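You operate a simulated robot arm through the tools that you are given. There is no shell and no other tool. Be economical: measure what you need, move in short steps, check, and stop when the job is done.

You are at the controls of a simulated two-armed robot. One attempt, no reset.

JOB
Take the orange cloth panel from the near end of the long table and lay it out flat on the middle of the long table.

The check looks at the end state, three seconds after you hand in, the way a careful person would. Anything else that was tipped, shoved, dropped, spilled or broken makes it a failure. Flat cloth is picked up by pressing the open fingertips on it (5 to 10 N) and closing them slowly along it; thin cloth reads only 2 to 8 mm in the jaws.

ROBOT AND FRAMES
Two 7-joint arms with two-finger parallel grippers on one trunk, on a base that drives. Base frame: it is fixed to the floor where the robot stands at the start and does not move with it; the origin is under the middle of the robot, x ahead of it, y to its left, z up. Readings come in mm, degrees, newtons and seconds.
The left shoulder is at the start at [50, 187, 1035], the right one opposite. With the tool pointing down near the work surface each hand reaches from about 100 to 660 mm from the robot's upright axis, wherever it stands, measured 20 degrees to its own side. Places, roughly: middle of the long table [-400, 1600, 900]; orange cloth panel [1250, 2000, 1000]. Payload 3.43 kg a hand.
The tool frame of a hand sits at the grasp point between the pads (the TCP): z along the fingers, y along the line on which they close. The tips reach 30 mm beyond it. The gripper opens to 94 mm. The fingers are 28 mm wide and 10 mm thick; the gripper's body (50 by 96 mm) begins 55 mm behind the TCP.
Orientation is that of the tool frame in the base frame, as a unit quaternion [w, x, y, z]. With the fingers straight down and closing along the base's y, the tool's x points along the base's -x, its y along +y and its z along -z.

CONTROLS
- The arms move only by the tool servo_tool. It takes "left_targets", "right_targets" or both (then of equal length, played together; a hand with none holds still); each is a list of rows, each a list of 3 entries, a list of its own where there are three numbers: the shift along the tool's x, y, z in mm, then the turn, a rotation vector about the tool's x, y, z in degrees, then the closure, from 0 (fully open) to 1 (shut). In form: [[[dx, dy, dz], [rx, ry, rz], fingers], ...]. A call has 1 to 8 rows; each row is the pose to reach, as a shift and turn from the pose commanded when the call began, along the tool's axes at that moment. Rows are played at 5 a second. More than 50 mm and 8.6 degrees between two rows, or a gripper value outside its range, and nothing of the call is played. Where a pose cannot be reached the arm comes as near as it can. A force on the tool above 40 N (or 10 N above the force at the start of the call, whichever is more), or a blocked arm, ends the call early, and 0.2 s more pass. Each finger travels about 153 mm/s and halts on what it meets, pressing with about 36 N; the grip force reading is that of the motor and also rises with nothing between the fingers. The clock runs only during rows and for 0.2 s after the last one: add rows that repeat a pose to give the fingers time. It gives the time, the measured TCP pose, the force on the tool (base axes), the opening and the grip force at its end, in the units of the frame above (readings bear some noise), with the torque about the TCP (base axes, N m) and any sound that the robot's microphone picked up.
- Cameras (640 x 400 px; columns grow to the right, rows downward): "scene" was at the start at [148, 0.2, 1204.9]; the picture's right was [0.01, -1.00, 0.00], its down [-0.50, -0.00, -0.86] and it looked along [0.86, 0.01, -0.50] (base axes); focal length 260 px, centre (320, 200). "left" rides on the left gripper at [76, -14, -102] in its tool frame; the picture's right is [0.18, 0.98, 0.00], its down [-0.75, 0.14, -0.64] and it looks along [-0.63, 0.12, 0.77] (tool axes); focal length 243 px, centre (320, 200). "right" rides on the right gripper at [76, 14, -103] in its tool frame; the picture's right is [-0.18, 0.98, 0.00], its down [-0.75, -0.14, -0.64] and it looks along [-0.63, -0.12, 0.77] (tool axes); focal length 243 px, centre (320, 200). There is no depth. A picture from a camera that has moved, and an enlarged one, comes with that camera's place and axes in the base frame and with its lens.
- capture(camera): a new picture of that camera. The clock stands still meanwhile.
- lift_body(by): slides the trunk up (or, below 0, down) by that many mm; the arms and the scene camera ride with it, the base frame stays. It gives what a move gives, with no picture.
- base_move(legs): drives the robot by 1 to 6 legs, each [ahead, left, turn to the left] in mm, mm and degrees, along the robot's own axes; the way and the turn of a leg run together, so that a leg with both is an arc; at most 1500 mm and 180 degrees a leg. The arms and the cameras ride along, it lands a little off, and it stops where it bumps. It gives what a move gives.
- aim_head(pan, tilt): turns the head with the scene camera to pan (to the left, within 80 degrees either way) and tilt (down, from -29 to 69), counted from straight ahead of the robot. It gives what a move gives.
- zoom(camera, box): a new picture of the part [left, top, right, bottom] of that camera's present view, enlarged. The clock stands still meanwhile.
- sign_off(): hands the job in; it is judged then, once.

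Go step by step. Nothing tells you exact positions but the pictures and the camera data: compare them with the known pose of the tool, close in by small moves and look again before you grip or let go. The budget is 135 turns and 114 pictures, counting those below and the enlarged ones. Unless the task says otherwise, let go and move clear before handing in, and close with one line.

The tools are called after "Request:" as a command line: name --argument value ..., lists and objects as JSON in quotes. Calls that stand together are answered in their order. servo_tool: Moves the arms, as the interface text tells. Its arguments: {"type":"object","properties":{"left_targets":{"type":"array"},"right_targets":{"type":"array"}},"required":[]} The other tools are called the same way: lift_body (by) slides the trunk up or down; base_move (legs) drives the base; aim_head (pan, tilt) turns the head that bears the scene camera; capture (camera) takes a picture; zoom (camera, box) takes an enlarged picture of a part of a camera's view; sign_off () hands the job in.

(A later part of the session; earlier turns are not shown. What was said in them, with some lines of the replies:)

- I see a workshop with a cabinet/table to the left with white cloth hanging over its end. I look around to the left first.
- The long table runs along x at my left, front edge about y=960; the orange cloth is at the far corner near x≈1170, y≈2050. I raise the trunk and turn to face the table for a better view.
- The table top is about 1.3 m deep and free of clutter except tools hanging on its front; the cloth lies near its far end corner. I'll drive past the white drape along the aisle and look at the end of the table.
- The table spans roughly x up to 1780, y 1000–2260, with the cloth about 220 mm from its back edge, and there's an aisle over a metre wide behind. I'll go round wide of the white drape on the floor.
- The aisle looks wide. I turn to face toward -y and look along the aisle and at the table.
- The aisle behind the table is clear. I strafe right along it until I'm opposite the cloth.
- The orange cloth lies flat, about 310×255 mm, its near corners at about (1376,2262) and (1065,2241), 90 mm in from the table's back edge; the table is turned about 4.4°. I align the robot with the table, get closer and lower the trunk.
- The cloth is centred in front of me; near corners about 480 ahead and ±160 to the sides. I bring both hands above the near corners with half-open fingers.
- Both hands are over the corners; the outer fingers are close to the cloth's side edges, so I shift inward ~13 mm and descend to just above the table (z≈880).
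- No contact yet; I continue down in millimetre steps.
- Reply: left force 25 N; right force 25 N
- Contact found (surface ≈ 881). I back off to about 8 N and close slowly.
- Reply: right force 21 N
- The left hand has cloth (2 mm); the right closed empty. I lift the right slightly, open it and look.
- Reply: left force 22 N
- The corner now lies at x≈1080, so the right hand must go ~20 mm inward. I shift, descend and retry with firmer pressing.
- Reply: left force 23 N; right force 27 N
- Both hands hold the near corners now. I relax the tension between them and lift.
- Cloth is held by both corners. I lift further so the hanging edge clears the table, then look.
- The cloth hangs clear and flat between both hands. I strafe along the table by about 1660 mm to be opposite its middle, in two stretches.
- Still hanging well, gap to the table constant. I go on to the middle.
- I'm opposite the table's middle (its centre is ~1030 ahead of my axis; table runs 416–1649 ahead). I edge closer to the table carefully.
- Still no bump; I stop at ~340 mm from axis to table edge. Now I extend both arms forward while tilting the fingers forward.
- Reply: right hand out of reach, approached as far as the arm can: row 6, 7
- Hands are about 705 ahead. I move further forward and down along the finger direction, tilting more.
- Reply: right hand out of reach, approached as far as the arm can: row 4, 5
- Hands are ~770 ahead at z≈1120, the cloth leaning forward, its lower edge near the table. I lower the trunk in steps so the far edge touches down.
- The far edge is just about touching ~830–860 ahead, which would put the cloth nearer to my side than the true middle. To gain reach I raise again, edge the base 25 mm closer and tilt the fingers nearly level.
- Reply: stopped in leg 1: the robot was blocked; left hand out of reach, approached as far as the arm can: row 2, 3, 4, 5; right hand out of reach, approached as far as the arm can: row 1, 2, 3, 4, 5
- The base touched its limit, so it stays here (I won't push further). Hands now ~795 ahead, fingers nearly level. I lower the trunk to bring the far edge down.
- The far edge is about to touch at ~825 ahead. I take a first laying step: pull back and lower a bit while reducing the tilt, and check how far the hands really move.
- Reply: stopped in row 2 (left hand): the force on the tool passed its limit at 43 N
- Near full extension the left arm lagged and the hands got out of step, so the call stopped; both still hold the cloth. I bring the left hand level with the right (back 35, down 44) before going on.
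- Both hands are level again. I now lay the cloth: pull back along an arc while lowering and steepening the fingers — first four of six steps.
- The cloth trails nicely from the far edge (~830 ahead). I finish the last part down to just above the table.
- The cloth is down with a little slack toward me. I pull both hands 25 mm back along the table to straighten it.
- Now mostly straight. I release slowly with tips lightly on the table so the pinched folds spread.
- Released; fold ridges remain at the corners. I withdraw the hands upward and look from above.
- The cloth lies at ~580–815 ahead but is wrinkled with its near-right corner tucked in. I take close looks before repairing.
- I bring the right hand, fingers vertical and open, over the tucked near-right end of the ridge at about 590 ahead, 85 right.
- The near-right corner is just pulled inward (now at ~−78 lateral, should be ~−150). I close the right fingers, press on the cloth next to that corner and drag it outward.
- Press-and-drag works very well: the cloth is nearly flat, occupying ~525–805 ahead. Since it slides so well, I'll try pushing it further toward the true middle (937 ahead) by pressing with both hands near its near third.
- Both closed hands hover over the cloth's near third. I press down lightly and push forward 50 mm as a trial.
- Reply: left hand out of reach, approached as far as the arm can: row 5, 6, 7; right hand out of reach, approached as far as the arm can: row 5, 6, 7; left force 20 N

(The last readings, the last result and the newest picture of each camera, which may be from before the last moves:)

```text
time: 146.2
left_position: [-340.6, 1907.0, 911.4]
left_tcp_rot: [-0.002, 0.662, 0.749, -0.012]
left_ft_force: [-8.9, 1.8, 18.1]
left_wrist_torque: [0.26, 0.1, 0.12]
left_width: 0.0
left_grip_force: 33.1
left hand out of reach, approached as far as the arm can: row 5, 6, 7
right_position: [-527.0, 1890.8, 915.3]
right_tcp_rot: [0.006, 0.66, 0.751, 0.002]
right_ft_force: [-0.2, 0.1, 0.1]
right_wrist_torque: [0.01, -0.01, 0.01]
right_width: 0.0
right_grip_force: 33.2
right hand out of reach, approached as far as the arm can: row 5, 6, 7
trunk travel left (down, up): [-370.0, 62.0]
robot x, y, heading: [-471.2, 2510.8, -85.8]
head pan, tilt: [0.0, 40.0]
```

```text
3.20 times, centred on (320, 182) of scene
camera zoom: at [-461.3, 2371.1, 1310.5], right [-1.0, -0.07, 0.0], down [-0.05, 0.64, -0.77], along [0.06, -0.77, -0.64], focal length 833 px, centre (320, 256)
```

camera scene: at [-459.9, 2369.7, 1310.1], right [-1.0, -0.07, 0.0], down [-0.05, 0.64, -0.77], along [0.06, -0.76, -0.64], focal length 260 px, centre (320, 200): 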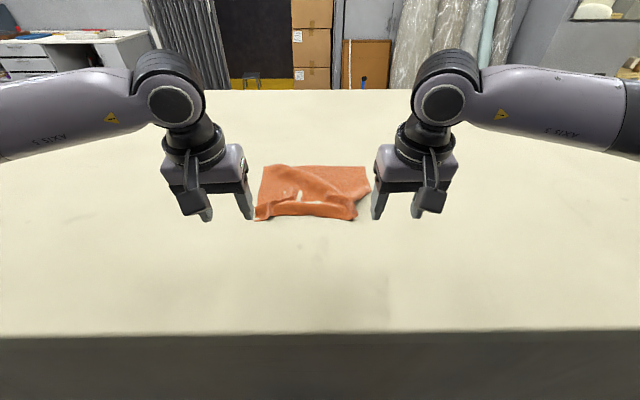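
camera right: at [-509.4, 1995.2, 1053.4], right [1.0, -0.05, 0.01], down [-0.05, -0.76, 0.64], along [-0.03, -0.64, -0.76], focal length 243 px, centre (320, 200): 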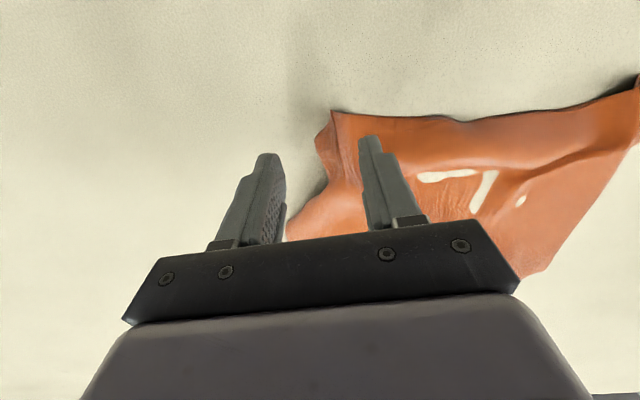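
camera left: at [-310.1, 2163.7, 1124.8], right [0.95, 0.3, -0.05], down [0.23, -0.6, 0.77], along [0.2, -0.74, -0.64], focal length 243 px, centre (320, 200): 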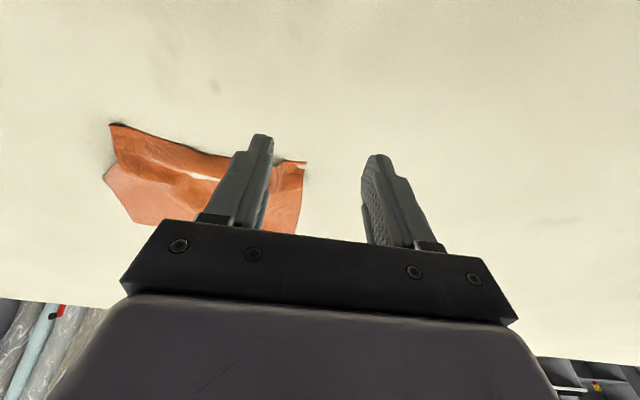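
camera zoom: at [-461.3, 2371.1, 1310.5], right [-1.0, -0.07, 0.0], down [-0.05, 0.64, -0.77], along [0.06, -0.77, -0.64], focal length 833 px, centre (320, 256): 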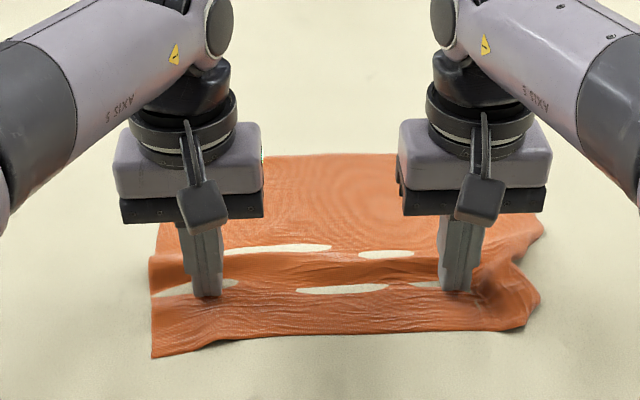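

Pushing only ripples the cloth, and the vertical reach ends here; dragging in tension works, though. With my right side to the table the right shoulder is ~140 mm nearer, so I'll drag the cloth deeper by pressing near its far edge with the right arm. First I raise and retract both hands.

Request:
servo_tool --left_targets '[[[0, 0, -30], [0, 0, 0], 1.0], [[20, 0, -70], [0, 0, 0], 1.0], [[45, 0, -110], [0, 0, 0], 1.0], [[80, 0, -140], [0, 0, 0], 1.0], [[120, 0, -160], [0, 0, 0], 1.0]]' --right_targets '[[[0, 0, -30], [0, 0, 0], 1.0], [[20, 0, -70], [0, 0, 0], 1.0], [[45, 0, -110], [0, 0, 0], 1.0], [[80, 0, -140], [0, 0, 0], 1.0], [[120, 0, -160], [0, 0, 0], 1.0]]'

Request:
zoom --camera "scene" --box '[220, 140, 420, 265]'

```text
time: 147.4
left_position: [-347.5, 2030.0, 1067.6]
left_tcp_rot: [-0.002, 0.66, 0.752, -0.011]
left_ft_force: [0.1, -0.1, 0.2]
left_wrist_torque: [0.04, -0.01, 0.03]
left_width: 0.0
left_grip_force: 33.2
right_position: [-545.6, 2003.0, 1075.1]
right_tcp_rot: [0.006, 0.675, 0.738, 0.007]
right_ft_force: [5.6, 9.6, 0.2]
right_wrist_torque: [-0.77, 0.38, 0.04]
right_width: 0.3
right_grip_force: 32.8
right hand out of reach, approached as far as the arm can: row 2, 3
trunk travel left (down, up): [-370.0, 62.0]
robot x, y, heading: [-469.6, 2513.0, -85.3]
head pan, tilt: [0.0, 40.0]
```

```text
3.20 times, centred on (320, 202) of scene
camera zoom: at [-458.3, 2369.9, 1310.1], right [-1.0, -0.08, 0.0], down [-0.05, 0.64, -0.77], along [0.06, -0.76, -0.64], focal length 833 px, centre (320, 192)
```

zoom: 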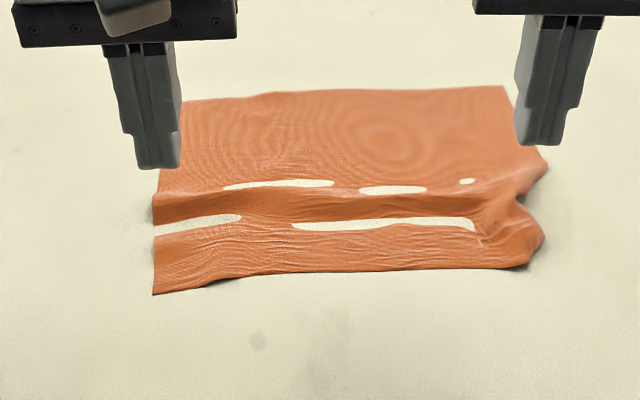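

A cross ripple formed but will be pulled out. Now I back off, turn my right side to the table and line the right shoulder up with the cloth.

Request:
base_move --legs '[[-110, 0, 0], [0, 0, 90], [-63, 0, 0]]'

Request:
aim_head --pan -80 --tilt 40

Request:
capture --camera "scene"

```text
time: 153.1
left_position: [-61.2, 2750.0, 1066.4]
left_tcp_rot: [0.006, -0.078, 0.997, -0.009]
left_ft_force: [-0.5, 0.2, 0.1]
left_wrist_torque: [-0.01, -0.06, 0.02]
left_width: 0.0
left_grip_force: 32.9
right_position: [-38.2, 2556.9, 1074.2]
right_tcp_rot: [0.003, -0.078, 0.997, 0.005]
right_ft_force: [0.0, 0.7, 0.3]
right_wrist_torque: [0.01, -0.02, 0.01]
right_width: 0.0
right_grip_force: 33.1
trunk travel left (down, up): [-370.0, 62.0]
robot x, y, heading: [-536.7, 2615.9, 6.2]
head pan, tilt: [0.0, 40.0]
```

```text
time: 154.6
left_position: [-59.9, 2750.6, 1066.8]
left_tcp_rot: [0.005, -0.078, 0.997, -0.011]
left_ft_force: [-0.8, -1.9, 0.4]
left_wrist_torque: [-0.02, -0.03, 0.0]
left_width: 0.0
left_grip_force: 32.7
right_position: [-37.2, 2556.2, 1073.5]
right_tcp_rot: [0.002, -0.079, 0.997, 0.005]
right_ft_force: [0.2, 0.2, 0.4]
right_wrist_torque: [-0.01, 0.01, 0.03]
right_width: 0.0
right_grip_force: 32.9
trunk travel left (down, up): [-370.0, 62.0]
robot x, y, heading: [-540.7, 2613.5, 5.9]
head pan, tilt: [-80.0, 40.0]
```

```text
60 pictures are left
camera scene: at [-460.0, 2539.7, 1310.1], right [-0.96, -0.27, 0.0], down [-0.18, 0.62, -0.77], along [0.21, -0.74, -0.64], focal length 260 px, centre (320, 200)
```

scene: 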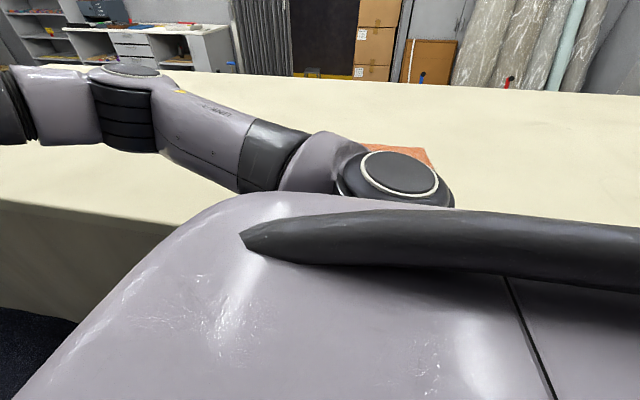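

I straighten the heading and move sideways toward the table.

Request:
base_move --legs '[[0, 0, -1.7], [0, -90, 0]]'

Request:
base_move --legs '[[0, -40, 0]]'

```text
time: 156.4
left_position: [-49.6, 2645.4, 1067.0]
left_tcp_rot: [0.005, -0.063, 0.998, -0.008]
left_ft_force: [0.3, -0.6, -0.9]
left_wrist_torque: [-0.01, -0.03, 0.01]
left_width: 0.0
left_grip_force: 33.3
right_position: [-33.8, 2452.1, 1073.6]
right_tcp_rot: [0.002, -0.063, 0.998, 0.006]
right_ft_force: [-0.7, -0.4, -0.8]
right_wrist_torque: [-0.03, 0.03, 0.01]
right_width: 0.2
right_grip_force: 33.3
trunk travel left (down, up): [-370.0, 62.0]
robot x, y, heading: [-532.0, 2522.3, 4.2]
head pan, tilt: [-80.0, 40.0]
```

```text
time: 157.4
left_position: [-47.4, 2627.3, 1066.2]
left_tcp_rot: [0.006, -0.062, 0.998, -0.01]
left_ft_force: [-0.3, 0.7, -0.6]
left_wrist_torque: [-0.04, 0.0, 0.03]
left_width: 0.0
left_grip_force: 33.1
right_position: [-31.1, 2432.0, 1074.4]
right_tcp_rot: [0.002, -0.062, 0.998, 0.005]
right_ft_force: [-0.4, 0.6, 0.8]
right_wrist_torque: [-0.01, 0.0, -0.01]
right_width: 0.2
right_grip_force: 33.1
trunk travel left (down, up): [-370.0, 62.0]
robot x, y, heading: [-532.9, 2505.1, 4.3]
head pan, tilt: [-80.0, 40.0]
stopped in leg 1: the robot was blocked; the commanded pose is now the measured one
```

The robot's side now touches its limit at the same distance, with the right shoulder 187 mm nearer the cloth. I swing the right arm clockwise around its shoulder toward the cloth, above the table.

Request:
servo_tool --right_targets '[[[-3, -47, 0], [0, 0, 6.3], 1.0], [[-2, -94, 0], [0, 0, 12.6], 1.0], [[5, -141, 0], [0, 0, 19], 1.0], [[16, -187, 0], [0, 0, 25.3], 1.0], [[33, -231, 0], [0, 0, 31.7], 1.0], [[53, -274, 0], [0, 0, 38], 1.0], [[78, -314, 0], [0, 0, 44.4], 1.0], [[107, -351, 0], [0, 0, 50.8], 1.0]]'

```text
time: 159.2
left_position: [-48.4, 2624.7, 1067.6]
left_tcp_rot: [0.006, -0.062, 0.998, -0.009]
left_ft_force: [-0.4, 0.4, -0.6]
left_wrist_torque: [0.01, -0.01, 0.0]
left_width: 0.0
left_grip_force: 33.2
right_position: [-95.6, 2069.2, 1070.2]
right_tcp_rot: [0.0, 0.373, 0.928, 0.005]
right_ft_force: [0.8, -0.3, -0.5]
right_wrist_torque: [0.01, 0.0, -0.02]
right_width: 0.0
right_grip_force: 33.0
trunk travel left (down, up): [-370.0, 62.0]
robot x, y, heading: [-531.6, 2508.9, 4.0]
head pan, tilt: [-80.0, 40.0]
```

Request:
servo_tool --right_targets '[[[-5, -43, 0], [0, 0, 5.25], 1.0], [[-5, -91, 0], [0, 0, 10.5], 1.0], [[-1, -138, 0], [0, 0, 15.75], 1.0], [[8, -184, 0], [0, 0, 21], 1.0], [[22, -229, 0], [0, 0, 26.25], 1.0], [[41, -273, 0], [0, 0, 31.5], 1.0], [[64, -314, 0], [0, 0, 36.75], 1.0], [[91, -353, 0], [0, 0, 42], 1.0]]'

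Request:
capture --camera "scene"

Request:
capture --camera "right"

```text
time: 161.0
left_position: [-48.9, 2625.4, 1068.1]
left_tcp_rot: [0.005, -0.062, 0.998, -0.01]
left_ft_force: [0.1, -0.2, -0.2]
left_wrist_torque: [0.0, -0.02, 0.02]
left_width: 0.2
left_grip_force: 33.0
right_position: [-403.7, 1878.3, 1066.8]
right_tcp_rot: [-0.002, 0.681, 0.732, 0.005]
right_ft_force: [0.0, -0.8, 0.5]
right_wrist_torque: [0.01, -0.05, -0.01]
right_width: 0.0
right_grip_force: 33.2
trunk travel left (down, up): [-370.0, 62.0]
robot x, y, heading: [-530.5, 2508.6, 4.0]
head pan, tilt: [-80.0, 40.0]
```

```text
59 pictures are left
camera scene: at [-455.0, 2428.6, 1310.1], right [-0.97, -0.24, 0.0], down [-0.16, 0.62, -0.77], along [0.19, -0.74, -0.64], focal length 260 px, centre (320, 200)
```

scene: 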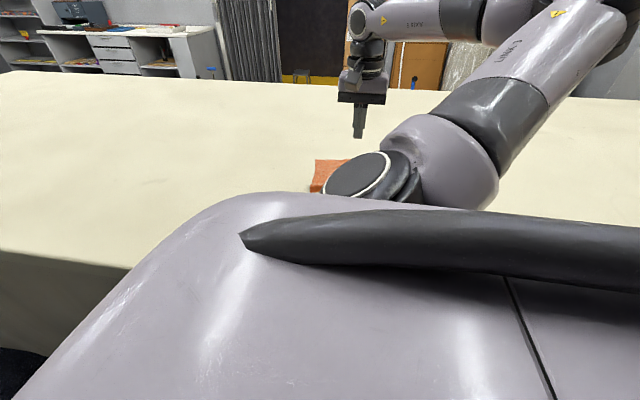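

```text
58 pictures are left
camera right: at [-395.7, 1954.3, 1169.4], right [0.99, -0.11, 0.0], down [-0.09, -0.77, 0.63], along [-0.07, -0.63, -0.77], focal length 243 px, centre (320, 200)
```

right: 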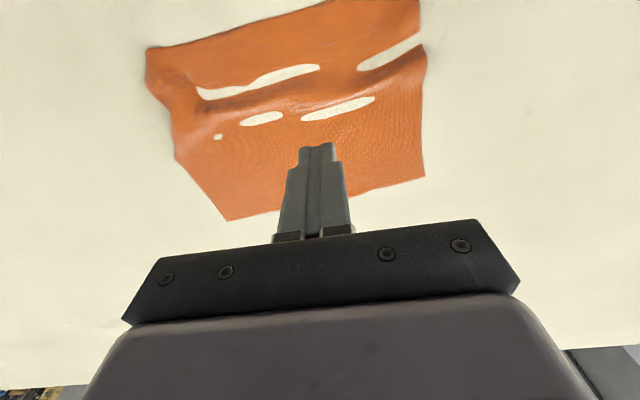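

Clear view: the far edge runs from (−577,1693) to (−269,1742), turned ~5° too much. I lower the trunk and bring the right fingertips, tilted forward, above a point 25 mm inside the far edge's middle.

Request:
lift_body --by -80

Request:
servo_tool --right_targets '[[[-22, 2, 9], [0, -7.2, 0], 1.0], [[-44, 3, 18], [0, -14.4, 0], 1.0], [[-66, 5, 27], [0, -21.6, 0], 1.0], [[-88, 6, 36], [0, -28.8, 0], 1.0], [[-111, 7, 45], [0, -36, 0], 1.0], [[-111, 7, 45], [0, -36, 0], 1.0]]'

Request:
capture --camera "right"

```text
time: 162.2
left_position: [-48.4, 2625.0, 987.8]
left_tcp_rot: [0.006, -0.062, 0.998, -0.009]
left_ft_force: [0.9, 0.1, -0.1]
left_wrist_torque: [0.0, -0.01, 0.03]
left_width: 0.1
left_grip_force: 32.7
right_position: [-403.3, 1878.7, 986.2]
right_tcp_rot: [-0.002, 0.68, 0.733, 0.006]
right_ft_force: [-0.5, 0.1, 0.3]
right_wrist_torque: [0.01, 0.0, 0.0]
right_width: 0.0
right_grip_force: 32.6
trunk travel left (down, up): [-290.0, 142.0]
robot x, y, heading: [-529.6, 2507.9, 4.3]
head pan, tilt: [-80.0, 40.0]
```

```text
time: 163.6
left_position: [-48.0, 2624.6, 985.9]
left_tcp_rot: [0.006, -0.063, 0.998, -0.009]
left_ft_force: [-0.6, 0.3, -0.5]
left_wrist_torque: [-0.02, 0.03, 0.05]
left_width: 0.1
left_grip_force: 33.4
right_position: [-388.1, 1768.9, 939.5]
right_tcp_rot: [0.226, 0.648, 0.697, -0.206]
right_ft_force: [-0.8, 0.6, 0.3]
right_wrist_torque: [-0.01, 0.02, -0.01]
right_width: 0.1
right_grip_force: 33.4
trunk travel left (down, up): [-290.0, 142.0]
robot x, y, heading: [-536.0, 2506.8, 4.5]
head pan, tilt: [-80.0, 40.0]
```

```text
57 pictures are left
camera right: at [-382.9, 1890.2, 979.0], right [0.99, -0.08, 0.11], down [-0.13, -0.25, 0.96], along [-0.05, -0.96, -0.26], focal length 243 px, centre (320, 200)
```

right: 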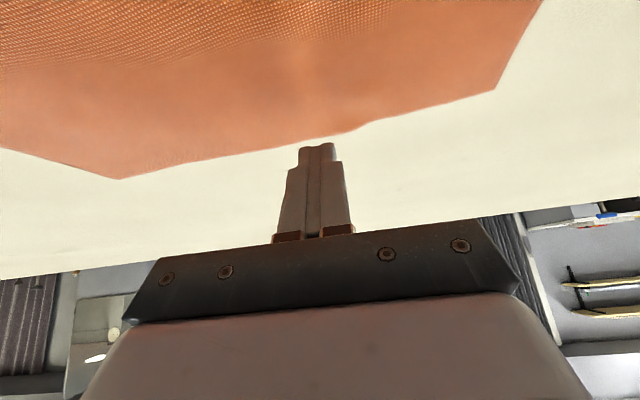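

The tips are ~33 mm inside the far edge. I press down to contact.

Request:
servo_tool --right_targets '[[[6, 0, 8], [0, 0, 0], 1.0], [[12, 0, 16.5], [0, 0, 0], 1.0], [[14.1, 0, 19.4], [0, 0, 0], 1.0], [[14.7, 0, 20.2], [0, 0, 0], 1.0], [[15.3, 0, 21], [0, 0, 0], 1.0]]'

```text
time: 164.8
left_position: [-48.9, 2626.3, 987.0]
left_tcp_rot: [0.006, -0.062, 0.998, -0.009]
left_ft_force: [0.7, 0.5, 0.6]
left_wrist_torque: [0.0, -0.01, 0.0]
left_width: 0.0
left_grip_force: 33.4
right_position: [-387.0, 1769.0, 914.8]
right_tcp_rot: [0.224, 0.649, 0.697, -0.205]
right_ft_force: [-0.5, 0.1, -0.3]
right_wrist_torque: [-0.03, 0.01, -0.01]
right_width: 0.0
right_grip_force: 32.3
trunk travel left (down, up): [-290.0, 142.0]
robot x, y, heading: [-531.6, 2504.2, 4.3]
head pan, tilt: [-80.0, 40.0]
```

Request:
servo_tool --right_targets '[[[0.9, 0, 1.2], [0, 0, 0], 1.0], [[1.5, 0, 2], [0, 0, 0], 1.0], [[2, 0, 2.8], [0, 0, 0], 1.0]]'

```text
time: 165.6
left_position: [-48.7, 2627.3, 987.2]
left_tcp_rot: [0.006, -0.062, 0.998, -0.01]
left_ft_force: [-1.0, -0.4, 0.2]
left_wrist_torque: [-0.01, -0.03, 0.07]
left_width: 0.0
left_grip_force: 32.9
right_position: [-387.5, 1770.9, 913.2]
right_tcp_rot: [0.227, 0.648, 0.698, -0.206]
right_ft_force: [1.1, 0.8, 13.0]
right_wrist_torque: [-0.06, -0.02, 0.02]
right_width: 0.0
right_grip_force: 32.7
trunk travel left (down, up): [-290.0, 142.0]
robot x, y, heading: [-533.0, 2508.0, 3.9]
head pan, tilt: [-80.0, 40.0]
```

Contact at 13 N. Now I drag the cloth 105 mm deeper, tilting slightly more on the way.

Request:
servo_tool --right_targets '[[[-12.2, 0, 8.7], [0, -1.4, 0], 1.0], [[-24.2, 0, 17.7], [0, -2.8, 0], 1.0], [[-36.2, 0, 26.7], [0, -4.2, 0], 1.0], [[-48.2, 0, 35.8], [0, -5.6, 0], 1.0], [[-60.2, 0, 44.8], [0, -7, 0], 1.0], [[-72.2, 0, 53.8], [0, -8.4, 0], 1.0], [[-84.2, 0, 62.8], [0, -9.8, 0], 1.0]]'

Request:
capture --camera "right"

Request:
capture --camera "scene"

```text
time: 167.2
left_position: [-48.3, 2627.2, 987.6]
left_tcp_rot: [0.006, -0.061, 0.998, -0.011]
left_ft_force: [0.2, 0.0, -0.2]
left_wrist_torque: [-0.04, 0.01, -0.03]
left_width: 0.0
left_grip_force: 32.9
right_position: [-380.4, 1665.8, 912.3]
right_tcp_rot: [0.284, 0.629, 0.675, -0.261]
right_ft_force: [-0.7, 6.9, 17.7]
right_wrist_torque: [0.0, -0.04, 0.02]
right_width: 0.0
right_grip_force: 33.2
trunk travel left (down, up): [-290.0, 142.0]
robot x, y, heading: [-534.7, 2504.8, 4.2]
head pan, tilt: [-80.0, 40.0]
```

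```text
56 pictures are left
camera right: at [-375.5, 1792.7, 929.2], right [0.99, -0.06, 0.14], down [-0.14, -0.08, 0.99], along [-0.04, -1.0, -0.09], focal length 243 px, centre (320, 200)
```

right: 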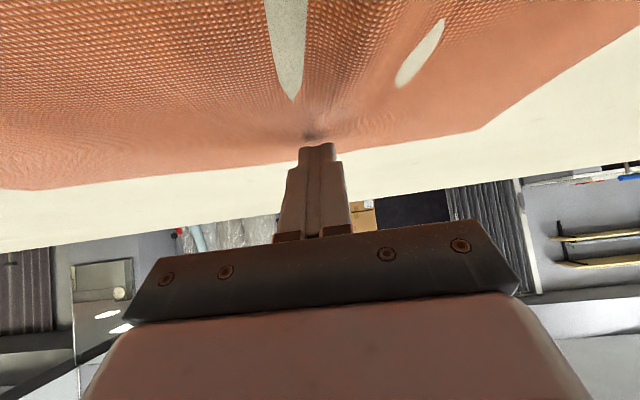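

```text
55 pictures are left
camera scene: at [-454.9, 2431.6, 1230.4], right [-0.97, -0.24, 0.0], down [-0.16, 0.62, -0.77], along [0.19, -0.74, -0.64], focal length 260 px, centre (320, 200)
```

scene: 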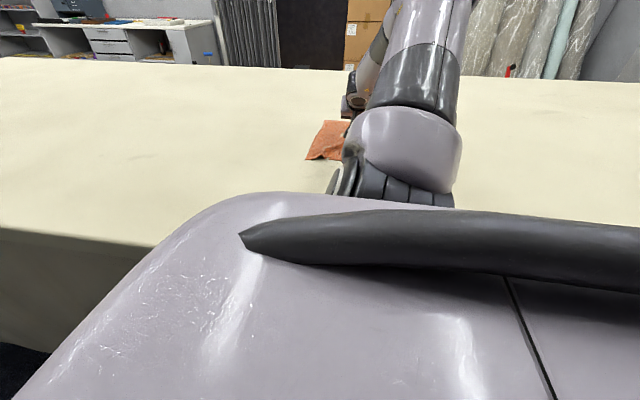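

Works beautifully; the far edge is now at about y=1612. I continue about 60 mm to my reach limit.

Request:
servo_tool --right_targets '[[[-10, 0, 9.8], [0, -1, 0], 1.0], [[-19.6, 0, 20], [0, -2, 0], 1.0], [[-29.2, 0, 30.2], [0, -3, 0], 1.0], [[-38.9, 0, 40.3], [0, -4, 0], 1.0], [[-45.7, 0, 47.6], [0, -4.5, 0], 1.0]]'

Request:
capture --camera "right"

```text
time: 168.4
left_position: [-48.7, 2626.8, 987.7]
left_tcp_rot: [0.005, -0.062, 0.998, -0.01]
left_ft_force: [-0.5, 0.3, 0.0]
left_wrist_torque: [0.01, 0.0, 0.0]
left_width: 0.0
left_grip_force: 33.0
right_position: [-375.1, 1601.9, 911.3]
right_tcp_rot: [0.312, 0.616, 0.665, -0.284]
right_ft_force: [0.2, 5.8, 14.4]
right_wrist_torque: [-0.04, -0.01, 0.01]
right_width: 0.1
right_grip_force: 32.7
trunk travel left (down, up): [-290.0, 142.0]
robot x, y, heading: [-534.0, 2509.3, 4.0]
head pan, tilt: [-80.0, 40.0]
```

```text
54 pictures are left
camera right: at [-370.5, 1728.2, 918.3], right [0.99, -0.04, 0.15], down [-0.15, 0.0, 0.99], along [-0.04, -1.0, -0.01], focal length 243 px, centre (320, 200)
```

right: 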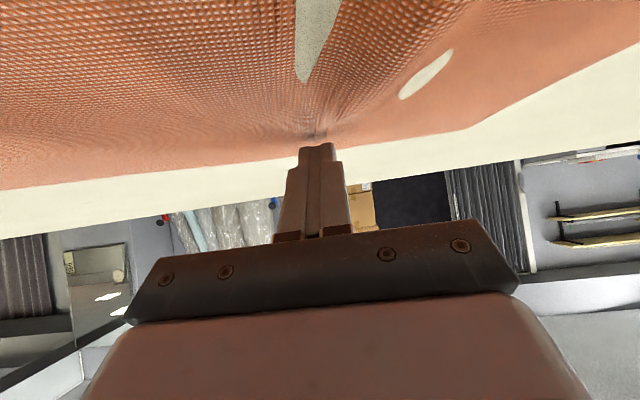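

Still in reach; I go up to 46 mm more.

Request:
servo_tool --right_targets '[[[-7.9, 0, 9.1], [0, 0, 0], 1.0], [[-15.6, 0, 18.2], [0, 0, 0], 1.0], [[-23.3, 0, 27.4], [0, 0, 0], 1.0], [[-29.8, 0, 35], [0, 0, 0], 1.0]]'

```text
time: 169.4
left_position: [-48.8, 2626.8, 987.2]
left_tcp_rot: [0.005, -0.062, 0.998, -0.01]
left_ft_force: [-0.1, -0.3, 0.2]
left_wrist_torque: [0.02, 0.02, 0.04]
left_width: 0.1
left_grip_force: 32.7
right_position: [-372.8, 1554.4, 910.7]
right_tcp_rot: [0.311, 0.617, 0.663, -0.286]
right_ft_force: [-1.5, 5.6, 14.0]
right_wrist_torque: [-0.05, 0.05, 0.01]
right_width: 0.0
right_grip_force: 32.9
trunk travel left (down, up): [-290.0, 142.0]
robot x, y, heading: [-533.0, 2509.9, 3.8]
head pan, tilt: [-80.0, 40.0]
```

Still reachable; the cloth centre is now around y≈1630, so about 50 mm more puts it in the exact middle.

Request:
servo_tool --right_targets '[[[-7.9, 0, 9.1], [0, 0, 0], 1.0], [[-15.6, 0, 18.2], [0, 0, 0], 1.0], [[-23.3, 0, 27.4], [0, 0, 0], 1.0], [[-31, 0, 36.6], [0, 0, 0], 1.0]]'

Request:
capture --camera "right"

Request:
zoom --camera "scene" --box '[240, 60, 440, 185]'

```text
time: 170.4
left_position: [-48.5, 2626.2, 986.8]
left_tcp_rot: [0.005, -0.062, 0.998, -0.009]
left_ft_force: [-0.9, 0.3, 0.7]
left_wrist_torque: [-0.01, 0.03, 0.0]
left_width: 0.1
left_grip_force: 32.9
right_position: [-371.6, 1536.6, 910.2]
right_tcp_rot: [0.309, 0.618, 0.665, -0.285]
right_ft_force: [2.3, 0.6, 4.9]
right_wrist_torque: [-0.07, -0.07, 0.06]
right_width: 0.1
right_grip_force: 32.7
right hand out of reach, approached as far as the arm can: row 2, 3, 4
trunk travel left (down, up): [-290.0, 142.0]
robot x, y, heading: [-532.2, 2509.5, 4.1]
head pan, tilt: [-80.0, 40.0]
```

```text
53 pictures are left
camera right: at [-366.9, 1664.2, 919.2], right [0.99, -0.05, 0.15], down [-0.15, -0.01, 0.99], along [-0.04, -1.0, -0.02], focal length 243 px, centre (320, 200)
```

right: 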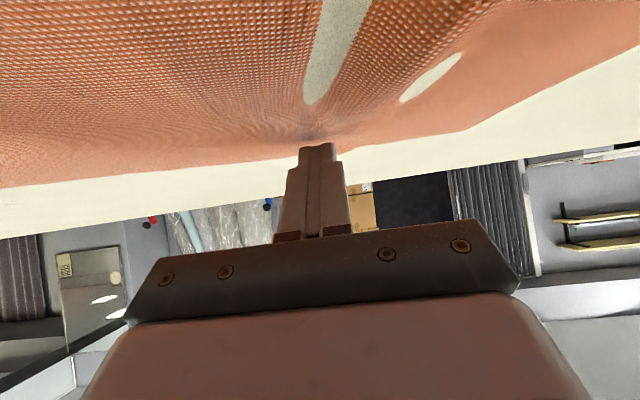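

```text
3.20 times, centred on (340, 122) of scene
camera zoom: at [-454.2, 2429.5, 1230.1], right [-0.97, -0.24, 0.0], down [-0.16, 0.62, -0.77], along [0.19, -0.74, -0.64], focal length 833 px, centre (256, 448)
```

zoom: 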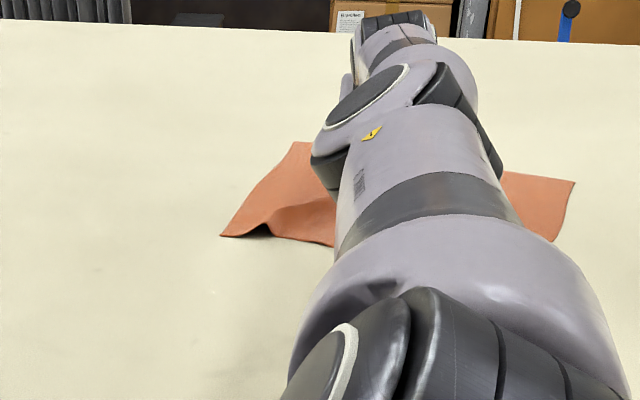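

Reach limit; the cloth centre is now about y≈1610, essentially the middle. I lift straight up with the trunk, then retract the hand and inspect.

Request:
lift_body --by 90

Request:
servo_tool --right_targets '[[[10, 0, -40], [0, 8, 0], 1.0], [[20, 0, -80], [0, 16, 0], 1.0], [[30, 0, -120], [0, 24, 0], 1.0], [[40, 0, -160], [0, 32, 0], 1.0], [[50, 0, -200], [0, 40, 0], 1.0], [[60, 0, -235], [0, 48, 0], 1.0]]'

Request:
capture --camera "right"

Request:
zoom --camera "scene" --box '[240, 60, 440, 185]'

```text
time: 171.7
left_position: [-47.5, 2625.8, 1077.5]
left_tcp_rot: [0.005, -0.062, 0.998, -0.009]
left_ft_force: [-0.2, 0.9, -0.5]
left_wrist_torque: [0.03, 0.01, 0.01]
left_width: 0.0
left_grip_force: 33.1
right_position: [-372.3, 1536.0, 1000.7]
right_tcp_rot: [0.31, 0.618, 0.664, -0.284]
right_ft_force: [0.4, -0.1, 0.7]
right_wrist_torque: [0.0, 0.02, 0.0]
right_width: 0.0
right_grip_force: 33.1
trunk travel left (down, up): [-380.0, 52.0]
robot x, y, heading: [-531.7, 2508.2, 4.0]
head pan, tilt: [-80.0, 40.0]
```

```text
time: 173.1
left_position: [-48.8, 2626.0, 1076.4]
left_tcp_rot: [0.006, -0.062, 0.998, -0.009]
left_ft_force: [-0.7, -0.9, -0.1]
left_wrist_torque: [0.02, -0.01, 0.01]
left_width: 0.0
left_grip_force: 33.6
right_position: [-390.1, 1752.5, 1106.6]
right_tcp_rot: [0.012, 0.68, 0.733, -0.007]
right_ft_force: [-0.5, 0.5, -0.7]
right_wrist_torque: [-0.01, 0.01, -0.01]
right_width: 0.1
right_grip_force: 33.1
trunk travel left (down, up): [-380.0, 52.0]
robot x, y, heading: [-529.1, 2509.4, 4.2]
head pan, tilt: [-80.0, 40.0]
```

```text
51 pictures are left
camera right: at [-381.2, 1832.2, 1207.6], right [0.99, -0.11, 0.01], down [-0.09, -0.74, 0.66], along [-0.07, -0.66, -0.75], focal length 243 px, centre (320, 200)
```

right: 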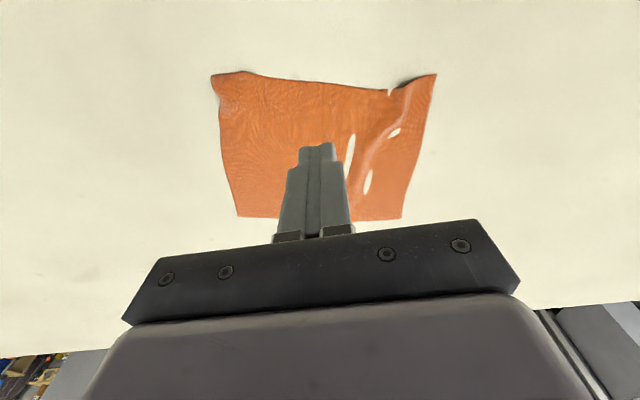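

```text
3.20 times, centred on (340, 122) of scene
camera zoom: at [-454.5, 2428.7, 1320.1], right [-0.97, -0.24, 0.0], down [-0.16, 0.62, -0.77], along [0.19, -0.74, -0.64], focal length 833 px, centre (256, 448)
```

zoom: 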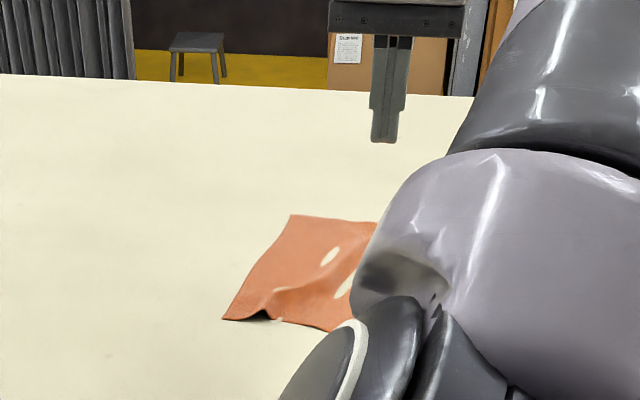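

Very good: the cloth is nearly flat, centred at about (−399,1624); only one ridge near its +x side remains. I'll smooth it by pressing beside the +x edge and dragging outward.

Request:
lift_body --by -90

Request:
servo_tool --right_targets '[[[-7, 18, 10], [0, -6.5, 0], 1.0], [[-14, 37, 22], [0, -13, 0], 1.0], [[-21, 55, 35], [0, -19.5, 0], 1.0], [[-28, 74, 48], [0, -26, 0], 1.0], [[-35, 92, 62], [0, -32.5, 0], 1.0], [[-42, 111, 74], [0, -39, 0], 1.0], [[-42, 111, 74], [0, -39, 0], 1.0]]'

Request:
capture --camera "right"

```text
time: 174.3
left_position: [-48.7, 2624.8, 986.8]
left_tcp_rot: [0.005, -0.062, 0.998, -0.01]
left_ft_force: [0.0, 0.6, -0.1]
left_wrist_torque: [0.02, -0.01, 0.0]
left_width: 0.1
left_grip_force: 33.1
right_position: [-388.3, 1752.5, 1017.1]
right_tcp_rot: [0.013, 0.681, 0.732, -0.009]
right_ft_force: [0.5, 0.1, -0.6]
right_wrist_torque: [0.0, -0.03, 0.0]
right_width: 0.0
right_grip_force: 33.4
trunk travel left (down, up): [-290.0, 142.0]
robot x, y, heading: [-530.7, 2505.5, 4.1]
head pan, tilt: [-80.0, 40.0]
```

```text
time: 175.9
left_position: [-47.9, 2624.7, 986.6]
left_tcp_rot: [0.006, -0.062, 0.998, -0.009]
left_ft_force: [-0.1, 0.4, 0.3]
left_wrist_torque: [0.02, 0.01, -0.02]
left_width: 0.1
left_grip_force: 33.1
right_position: [-274.8, 1716.1, 945.4]
right_tcp_rot: [0.257, 0.638, 0.687, -0.235]
right_ft_force: [-0.5, 0.2, 0.9]
right_wrist_torque: [-0.02, -0.02, 0.03]
right_width: 0.1
right_grip_force: 33.0
trunk travel left (down, up): [-290.0, 142.0]
robot x, y, heading: [-530.5, 2504.6, 3.9]
head pan, tilt: [-80.0, 40.0]
```

```text
49 pictures are left
camera right: at [-269.1, 1841.0, 972.9], right [0.99, -0.06, 0.13], down [-0.13, -0.16, 0.98], along [-0.04, -0.98, -0.17], focal length 243 px, centre (320, 200)
```

right: 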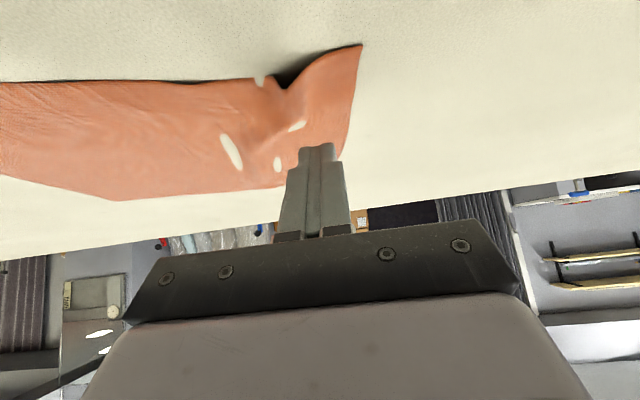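

The tip is ~25 mm inside the +x side edge, near the near corner. I press and drag 36 mm outward.

Request:
servo_tool --right_targets '[[[9, 0, 11], [0, 0, 0], 1.0], [[18.4, 0, 21.1], [0, 0, 0], 1.0], [[20.3, 0, 23.4], [0, 0, 0], 1.0], [[21.3, 0, 24.5], [0, 0, 0], 1.0], [[21.9, 0, 25.2], [0, 0, 0], 1.0]]'

```text
time: 177.1
left_position: [-48.9, 2625.4, 986.9]
left_tcp_rot: [0.006, -0.062, 0.998, -0.009]
left_ft_force: [-0.5, -0.2, 1.0]
left_wrist_torque: [-0.02, -0.01, -0.03]
left_width: 0.1
left_grip_force: 33.0
right_position: [-275.0, 1716.1, 913.1]
right_tcp_rot: [0.257, 0.638, 0.686, -0.237]
right_ft_force: [-1.4, 0.4, 5.7]
right_wrist_torque: [0.0, 0.06, -0.02]
right_width: 0.1
right_grip_force: 33.2
trunk travel left (down, up): [-290.0, 142.0]
robot x, y, heading: [-530.3, 2507.2, 4.2]
head pan, tilt: [-80.0, 40.0]
```

Request:
servo_tool --right_targets '[[[0.3, 0, 0.3], [0, 0, 0], 1.0], [[0.3, 9, 0.3], [0, 0, 0], 1.0], [[0.3, 18, 0.3], [0, 0, 0], 1.0], [[0.3, 27, 0.3], [0, 0, 0], 1.0], [[0.3, 36, 0.3], [0, 0, 0], 1.0], [[-14, 36, -16], [0, 0, 0], 1.0], [[-24, 36, -50], [0, 6, 0], 1.0], [[-14, 36, -90], [0, 14, 0], 1.0]]'

Request:
capture --camera "right"

```text
time: 178.9
left_position: [-48.5, 2626.8, 987.0]
left_tcp_rot: [0.005, -0.062, 0.998, -0.01]
left_ft_force: [-0.6, 1.1, -0.6]
left_wrist_torque: [0.01, -0.03, 0.0]
left_width: 0.0
left_grip_force: 33.5
right_position: [-242.2, 1767.9, 989.0]
right_tcp_rot: [0.17, 0.662, 0.713, -0.155]
right_ft_force: [0.2, 0.2, -0.7]
right_wrist_torque: [0.01, 0.01, -0.02]
right_width: 0.0
right_grip_force: 32.9
trunk travel left (down, up): [-290.0, 142.0]
robot x, y, heading: [-531.4, 2507.7, 4.2]
head pan, tilt: [-80.0, 40.0]
```

```text
48 pictures are left
camera right: at [-237.2, 1881.8, 1046.6], right [0.99, -0.09, 0.09], down [-0.12, -0.4, 0.91], along [-0.05, -0.91, -0.4], focal length 243 px, centre (320, 200)
```

right: 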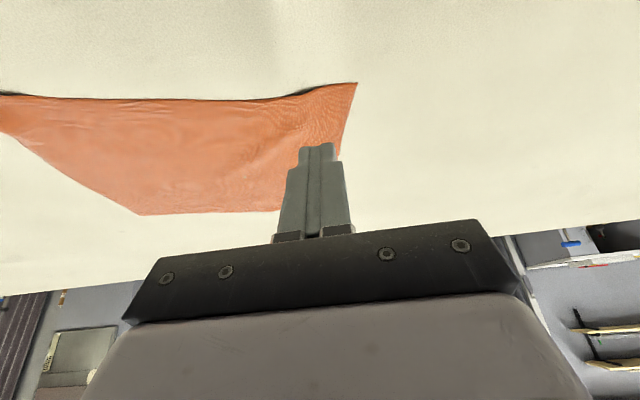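

Ridge gone. I retract for an overall look.

Request:
servo_tool --right_targets '[[[0, -20, -36], [0, 6, 0], 1.0], [[5, -45, -72], [0, 12, 0], 1.0], [[12, -70, -108], [0, 18, 0], 1.0], [[19, -95, -143], [0, 24, 0], 1.0], [[25, -120, -170], [0, 26, 0], 1.0], [[25, -120, -170], [0, 26, 0], 1.0]]'

Request:
capture --camera "right"

Request:
zoom --camera "right" --box '[180, 30, 460, 205]'

```text
time: 180.3
left_position: [-47.3, 2625.4, 987.3]
left_tcp_rot: [0.006, -0.062, 0.998, -0.009]
left_ft_force: [-0.4, -0.5, -0.4]
left_wrist_torque: [-0.02, 0.0, -0.02]
left_width: 0.0
left_grip_force: 33.1
right_position: [-371.1, 1859.7, 1128.0]
right_tcp_rot: [0.006, 0.68, 0.733, -0.002]
right_ft_force: [-0.4, -0.5, -0.7]
right_wrist_torque: [-0.02, -0.01, 0.02]
right_width: 0.1
right_grip_force: 32.9
trunk travel left (down, up): [-290.0, 142.0]
robot x, y, heading: [-532.3, 2505.5, 4.2]
head pan, tilt: [-80.0, 40.0]
```

```text
47 pictures are left
camera right: at [-363.3, 1935.8, 1230.0], right [0.99, -0.11, 0.01], down [-0.09, -0.75, 0.65], along [-0.07, -0.65, -0.76], focal length 243 px, centre (320, 200)
```

right: 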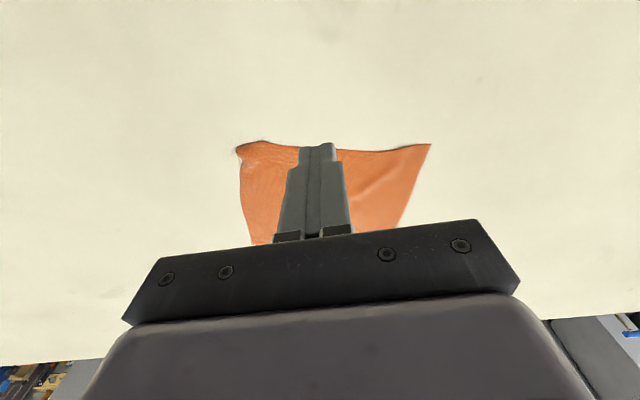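

```text
2.29 times, centred on (320, 118) of right
camera zoom: at [-363.3, 1935.8, 1230.0], right [0.99, -0.11, 0.01], down [-0.09, -0.75, 0.65], along [-0.07, -0.65, -0.76], focal length 555 px, centre (320, 389)
```

zoom: 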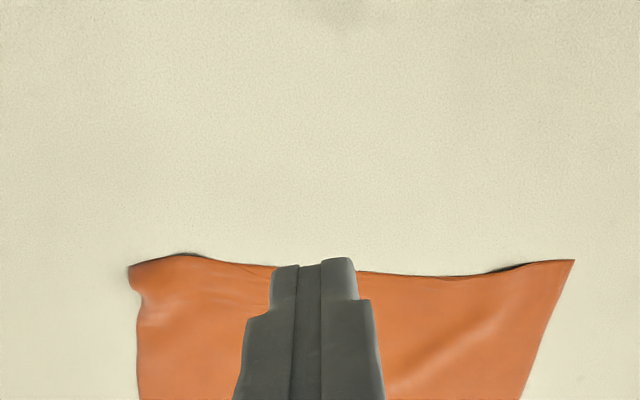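

Nearly perfect; the near −x corner is slightly curled (at about (−517,1754)). I go there to press and pull it out toward me.

Request:
servo_tool --right_targets '[[[-18, -23, 25], [0, -5, 0], 1.0], [[-36, -46, 55], [0, -10, 0], 1.0], [[-55, -69, 88], [0, -15, 0], 1.0], [[-73, -92, 120], [0, -20, 0], 1.0], [[-92, -115, 150], [0, -25, 0], 1.0], [[-110, -137, 178], [0, -30, 0], 1.0], [[-110, -137, 183], [0, -30, 0], 1.0]]'

Request:
capture --camera "right"

```text
time: 181.9
left_position: [-48.4, 2625.5, 986.8]
left_tcp_rot: [0.006, -0.062, 0.998, -0.009]
left_ft_force: [-0.3, 0.5, 0.2]
left_wrist_torque: [0.02, 0.03, 0.0]
left_width: 0.0
left_grip_force: 32.8
right_position: [-497.5, 1735.1, 946.8]
right_tcp_rot: [0.196, 0.656, 0.706, -0.179]
right_ft_force: [0.3, -0.2, -0.4]
right_wrist_torque: [0.01, 0.02, 0.01]
right_width: 0.0
right_grip_force: 33.1
trunk travel left (down, up): [-290.0, 142.0]
robot x, y, heading: [-534.9, 2506.9, 4.2]
head pan, tilt: [-80.0, 40.0]
```

```text
45 pictures are left
camera right: at [-492.6, 1852.7, 995.5], right [0.99, -0.09, 0.1], down [-0.12, -0.33, 0.94], along [-0.05, -0.94, -0.34], focal length 243 px, centre (320, 200)
```

right: 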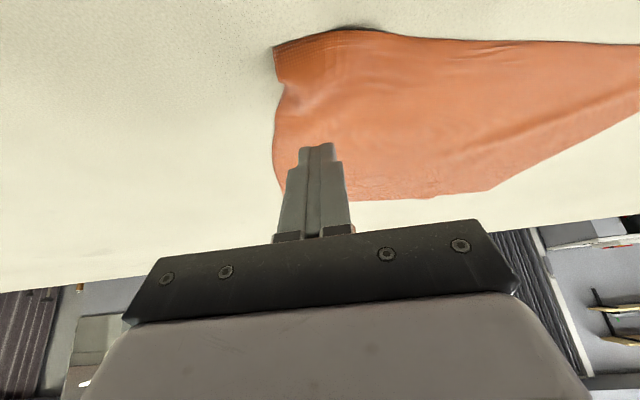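

Request:
servo_tool --right_targets '[[[20, 0, -5], [0, 0, 0], 1.0], [[27, 0, 5], [0, 0, 0], 1.0], [[32, 0, 14], [0, 0, 0], 1.0], [[33.6, 0, 17.1], [0, 0, 0], 1.0], [[34.2, 0, 18], [0, 0, 0], 1.0], [[34.6, 0, 18.8], [0, 0, 0], 1.0]]'

```text
time: 183.3
left_position: [-48.1, 2626.0, 987.9]
left_tcp_rot: [0.006, -0.062, 0.998, -0.01]
left_ft_force: [-0.3, 0.7, -0.3]
left_wrist_torque: [0.03, 0.03, 0.01]
left_width: 0.2
left_grip_force: 33.3
right_position: [-498.1, 1754.7, 914.8]
right_tcp_rot: [0.196, 0.657, 0.706, -0.179]
right_ft_force: [0.6, 0.5, 6.7]
right_wrist_torque: [-0.06, 0.05, 0.01]
right_width: 0.0
right_grip_force: 33.1
trunk travel left (down, up): [-290.0, 142.0]
robot x, y, heading: [-531.7, 2506.1, 4.3]
head pan, tilt: [-80.0, 40.0]
```

Request:
servo_tool --right_targets '[[[4.8, -3, -2.7], [0, 0, 0], 1.0], [[9.6, -6, -5.4], [0, 0, 0], 1.0], [[14.4, -9, -8.2], [0, 0, 0], 1.0], [[19, -12, -11], [0, 0, 0], 1.0], [[6, -12, -32], [0, 0, 0], 1.0], [[-9, -12, -60], [0, 0, 0], 1.0], [[5, -12, -105], [0, 8, 0], 1.0], [[25, -12, -150], [0, 16, 0], 1.0]]'

Request:
capture --camera "right"

```text
time: 185.1
left_position: [-46.3, 2625.0, 986.2]
left_tcp_rot: [0.005, -0.063, 0.998, -0.009]
left_ft_force: [0.1, 0.4, -0.3]
left_wrist_torque: [-0.01, -0.01, -0.01]
left_width: 0.1
left_grip_force: 32.8
right_position: [-498.7, 1765.6, 979.3]
right_tcp_rot: [0.111, 0.673, 0.725, -0.099]
right_ft_force: [0.8, 0.5, -0.8]
right_wrist_torque: [-0.02, 0.0, 0.01]
right_width: 0.0
right_grip_force: 33.1
right hand out of reach, approached as far as the arm can: row 5, 6, 7, 8
trunk travel left (down, up): [-290.0, 142.0]
robot x, y, heading: [-531.6, 2507.8, 3.9]
head pan, tilt: [-80.0, 40.0]
```

```text
44 pictures are left
camera right: at [-491.6, 1868.0, 1054.5], right [0.99, -0.1, 0.06], down [-0.11, -0.54, 0.84], along [-0.05, -0.84, -0.55], focal length 243 px, centre (320, 200)
```

right: 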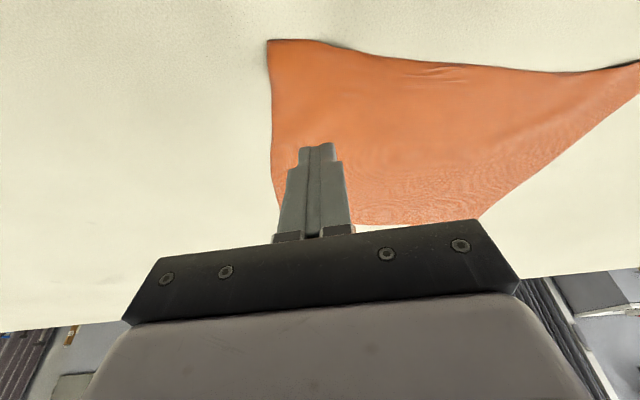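

The cloth now looks flat with square corners. I raise the trunk to clear it, back away from the table and take an overall look.

Request:
lift_body --by 140

Request:
base_move --legs '[[0, 200, 0]]'

Request:
capture --camera "right"

Request:
aim_head --pan -75 --tilt 28

Request:
capture --camera "scene"

```text
time: 186.8
left_position: [-47.9, 2625.1, 1127.3]
left_tcp_rot: [0.004, -0.061, 0.998, -0.01]
left_ft_force: [-0.8, 0.2, -0.5]
left_wrist_torque: [-0.04, -0.03, 0.02]
left_width: 0.0
left_grip_force: 33.7
right_position: [-498.5, 1764.3, 1119.0]
right_tcp_rot: [0.112, 0.673, 0.724, -0.101]
right_ft_force: [0.3, 0.3, -0.4]
right_wrist_torque: [0.03, -0.02, 0.04]
right_width: 0.1
right_grip_force: 33.3
trunk travel left (down, up): [-430.0, 2.0]
robot x, y, heading: [-531.7, 2506.0, 4.0]
head pan, tilt: [-80.0, 40.0]
```

```text
time: 189.2
left_position: [-62.3, 2824.3, 1126.6]
left_tcp_rot: [0.006, -0.06, 0.998, -0.009]
left_ft_force: [-0.6, -0.1, -0.1]
left_wrist_torque: [-0.05, 0.01, 0.0]
left_width: 0.0
left_grip_force: 33.0
right_position: [-513.5, 1964.4, 1118.1]
right_tcp_rot: [0.113, 0.673, 0.724, -0.102]
right_ft_force: [0.1, -0.4, -0.8]
right_wrist_torque: [-0.02, -0.02, -0.01]
right_width: 0.0
right_grip_force: 33.2
trunk travel left (down, up): [-430.0, 2.0]
robot x, y, heading: [-550.2, 2703.6, 4.1]
head pan, tilt: [-80.0, 40.0]
```

```text
43 pictures are left
camera right: at [-506.2, 2067.1, 1194.5], right [0.99, -0.1, 0.06], down [-0.11, -0.54, 0.84], along [-0.05, -0.84, -0.54], focal length 243 px, centre (320, 200)
```

right: 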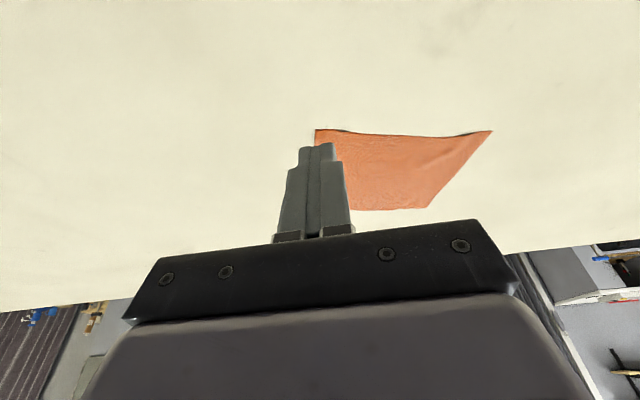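

```text
time: 189.9
left_position: [-62.6, 2824.7, 1127.3]
left_tcp_rot: [0.006, -0.061, 0.998, -0.009]
left_ft_force: [-0.1, -0.8, 0.7]
left_wrist_torque: [-0.04, -0.01, 0.0]
left_width: 0.0
left_grip_force: 33.2
right_position: [-511.5, 1963.2, 1119.3]
right_tcp_rot: [0.113, 0.673, 0.724, -0.102]
right_ft_force: [0.8, -0.7, 0.2]
right_wrist_torque: [-0.01, -0.03, 0.0]
right_width: 0.1
right_grip_force: 33.0
trunk travel left (down, up): [-430.0, 2.0]
robot x, y, heading: [-548.5, 2709.7, 4.0]
head pan, tilt: [-75.0, 28.0]
```

```text
42 pictures are left
camera scene: at [-459.6, 2623.5, 1388.5], right [-0.94, -0.33, 0.0], down [-0.15, 0.44, -0.88], along [0.29, -0.83, -0.47], focal length 260 px, centre (320, 200)
```

scene: 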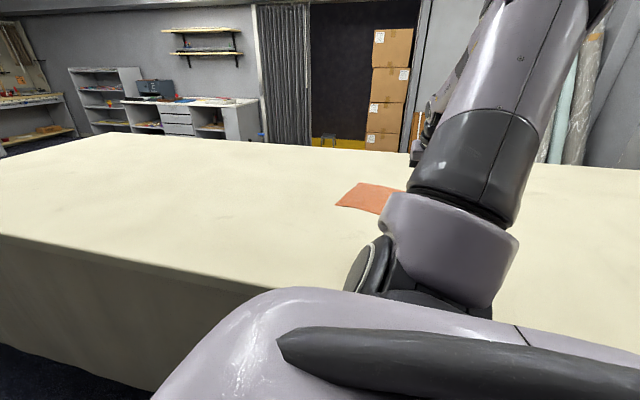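

The cloth sits in the middle both ways. One enlarged look to confirm flatness.

Request:
zoom --camera "right" --box '[290, 110, 510, 245]'

```text
2.91 times, centred on (400, 178) of right
camera zoom: at [-506.1, 2066.8, 1194.3], right [0.99, -0.1, 0.06], down [-0.11, -0.54, 0.84], along [-0.05, -0.84, -0.54], focal length 706 px, centre (87, 266)
```

zoom: 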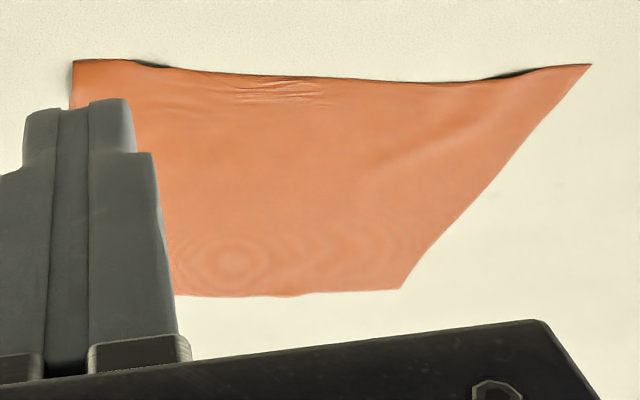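

The cloth lies flat and open, with only faint ripples left. It is centred at about (−395, 1615), and the hands are empty and clear, so I hand in.

Request:
sign_off

```text
The job is handed in.
```

The orange cloth is laid out flat on the middle of the long table, centred within about 20 mm of the given point. Only faint ripples are left in it, and I saw nothing else disturbed. The robot's base was stopped against the table twice while I was getting closer, and I saw no sign that the table moved.
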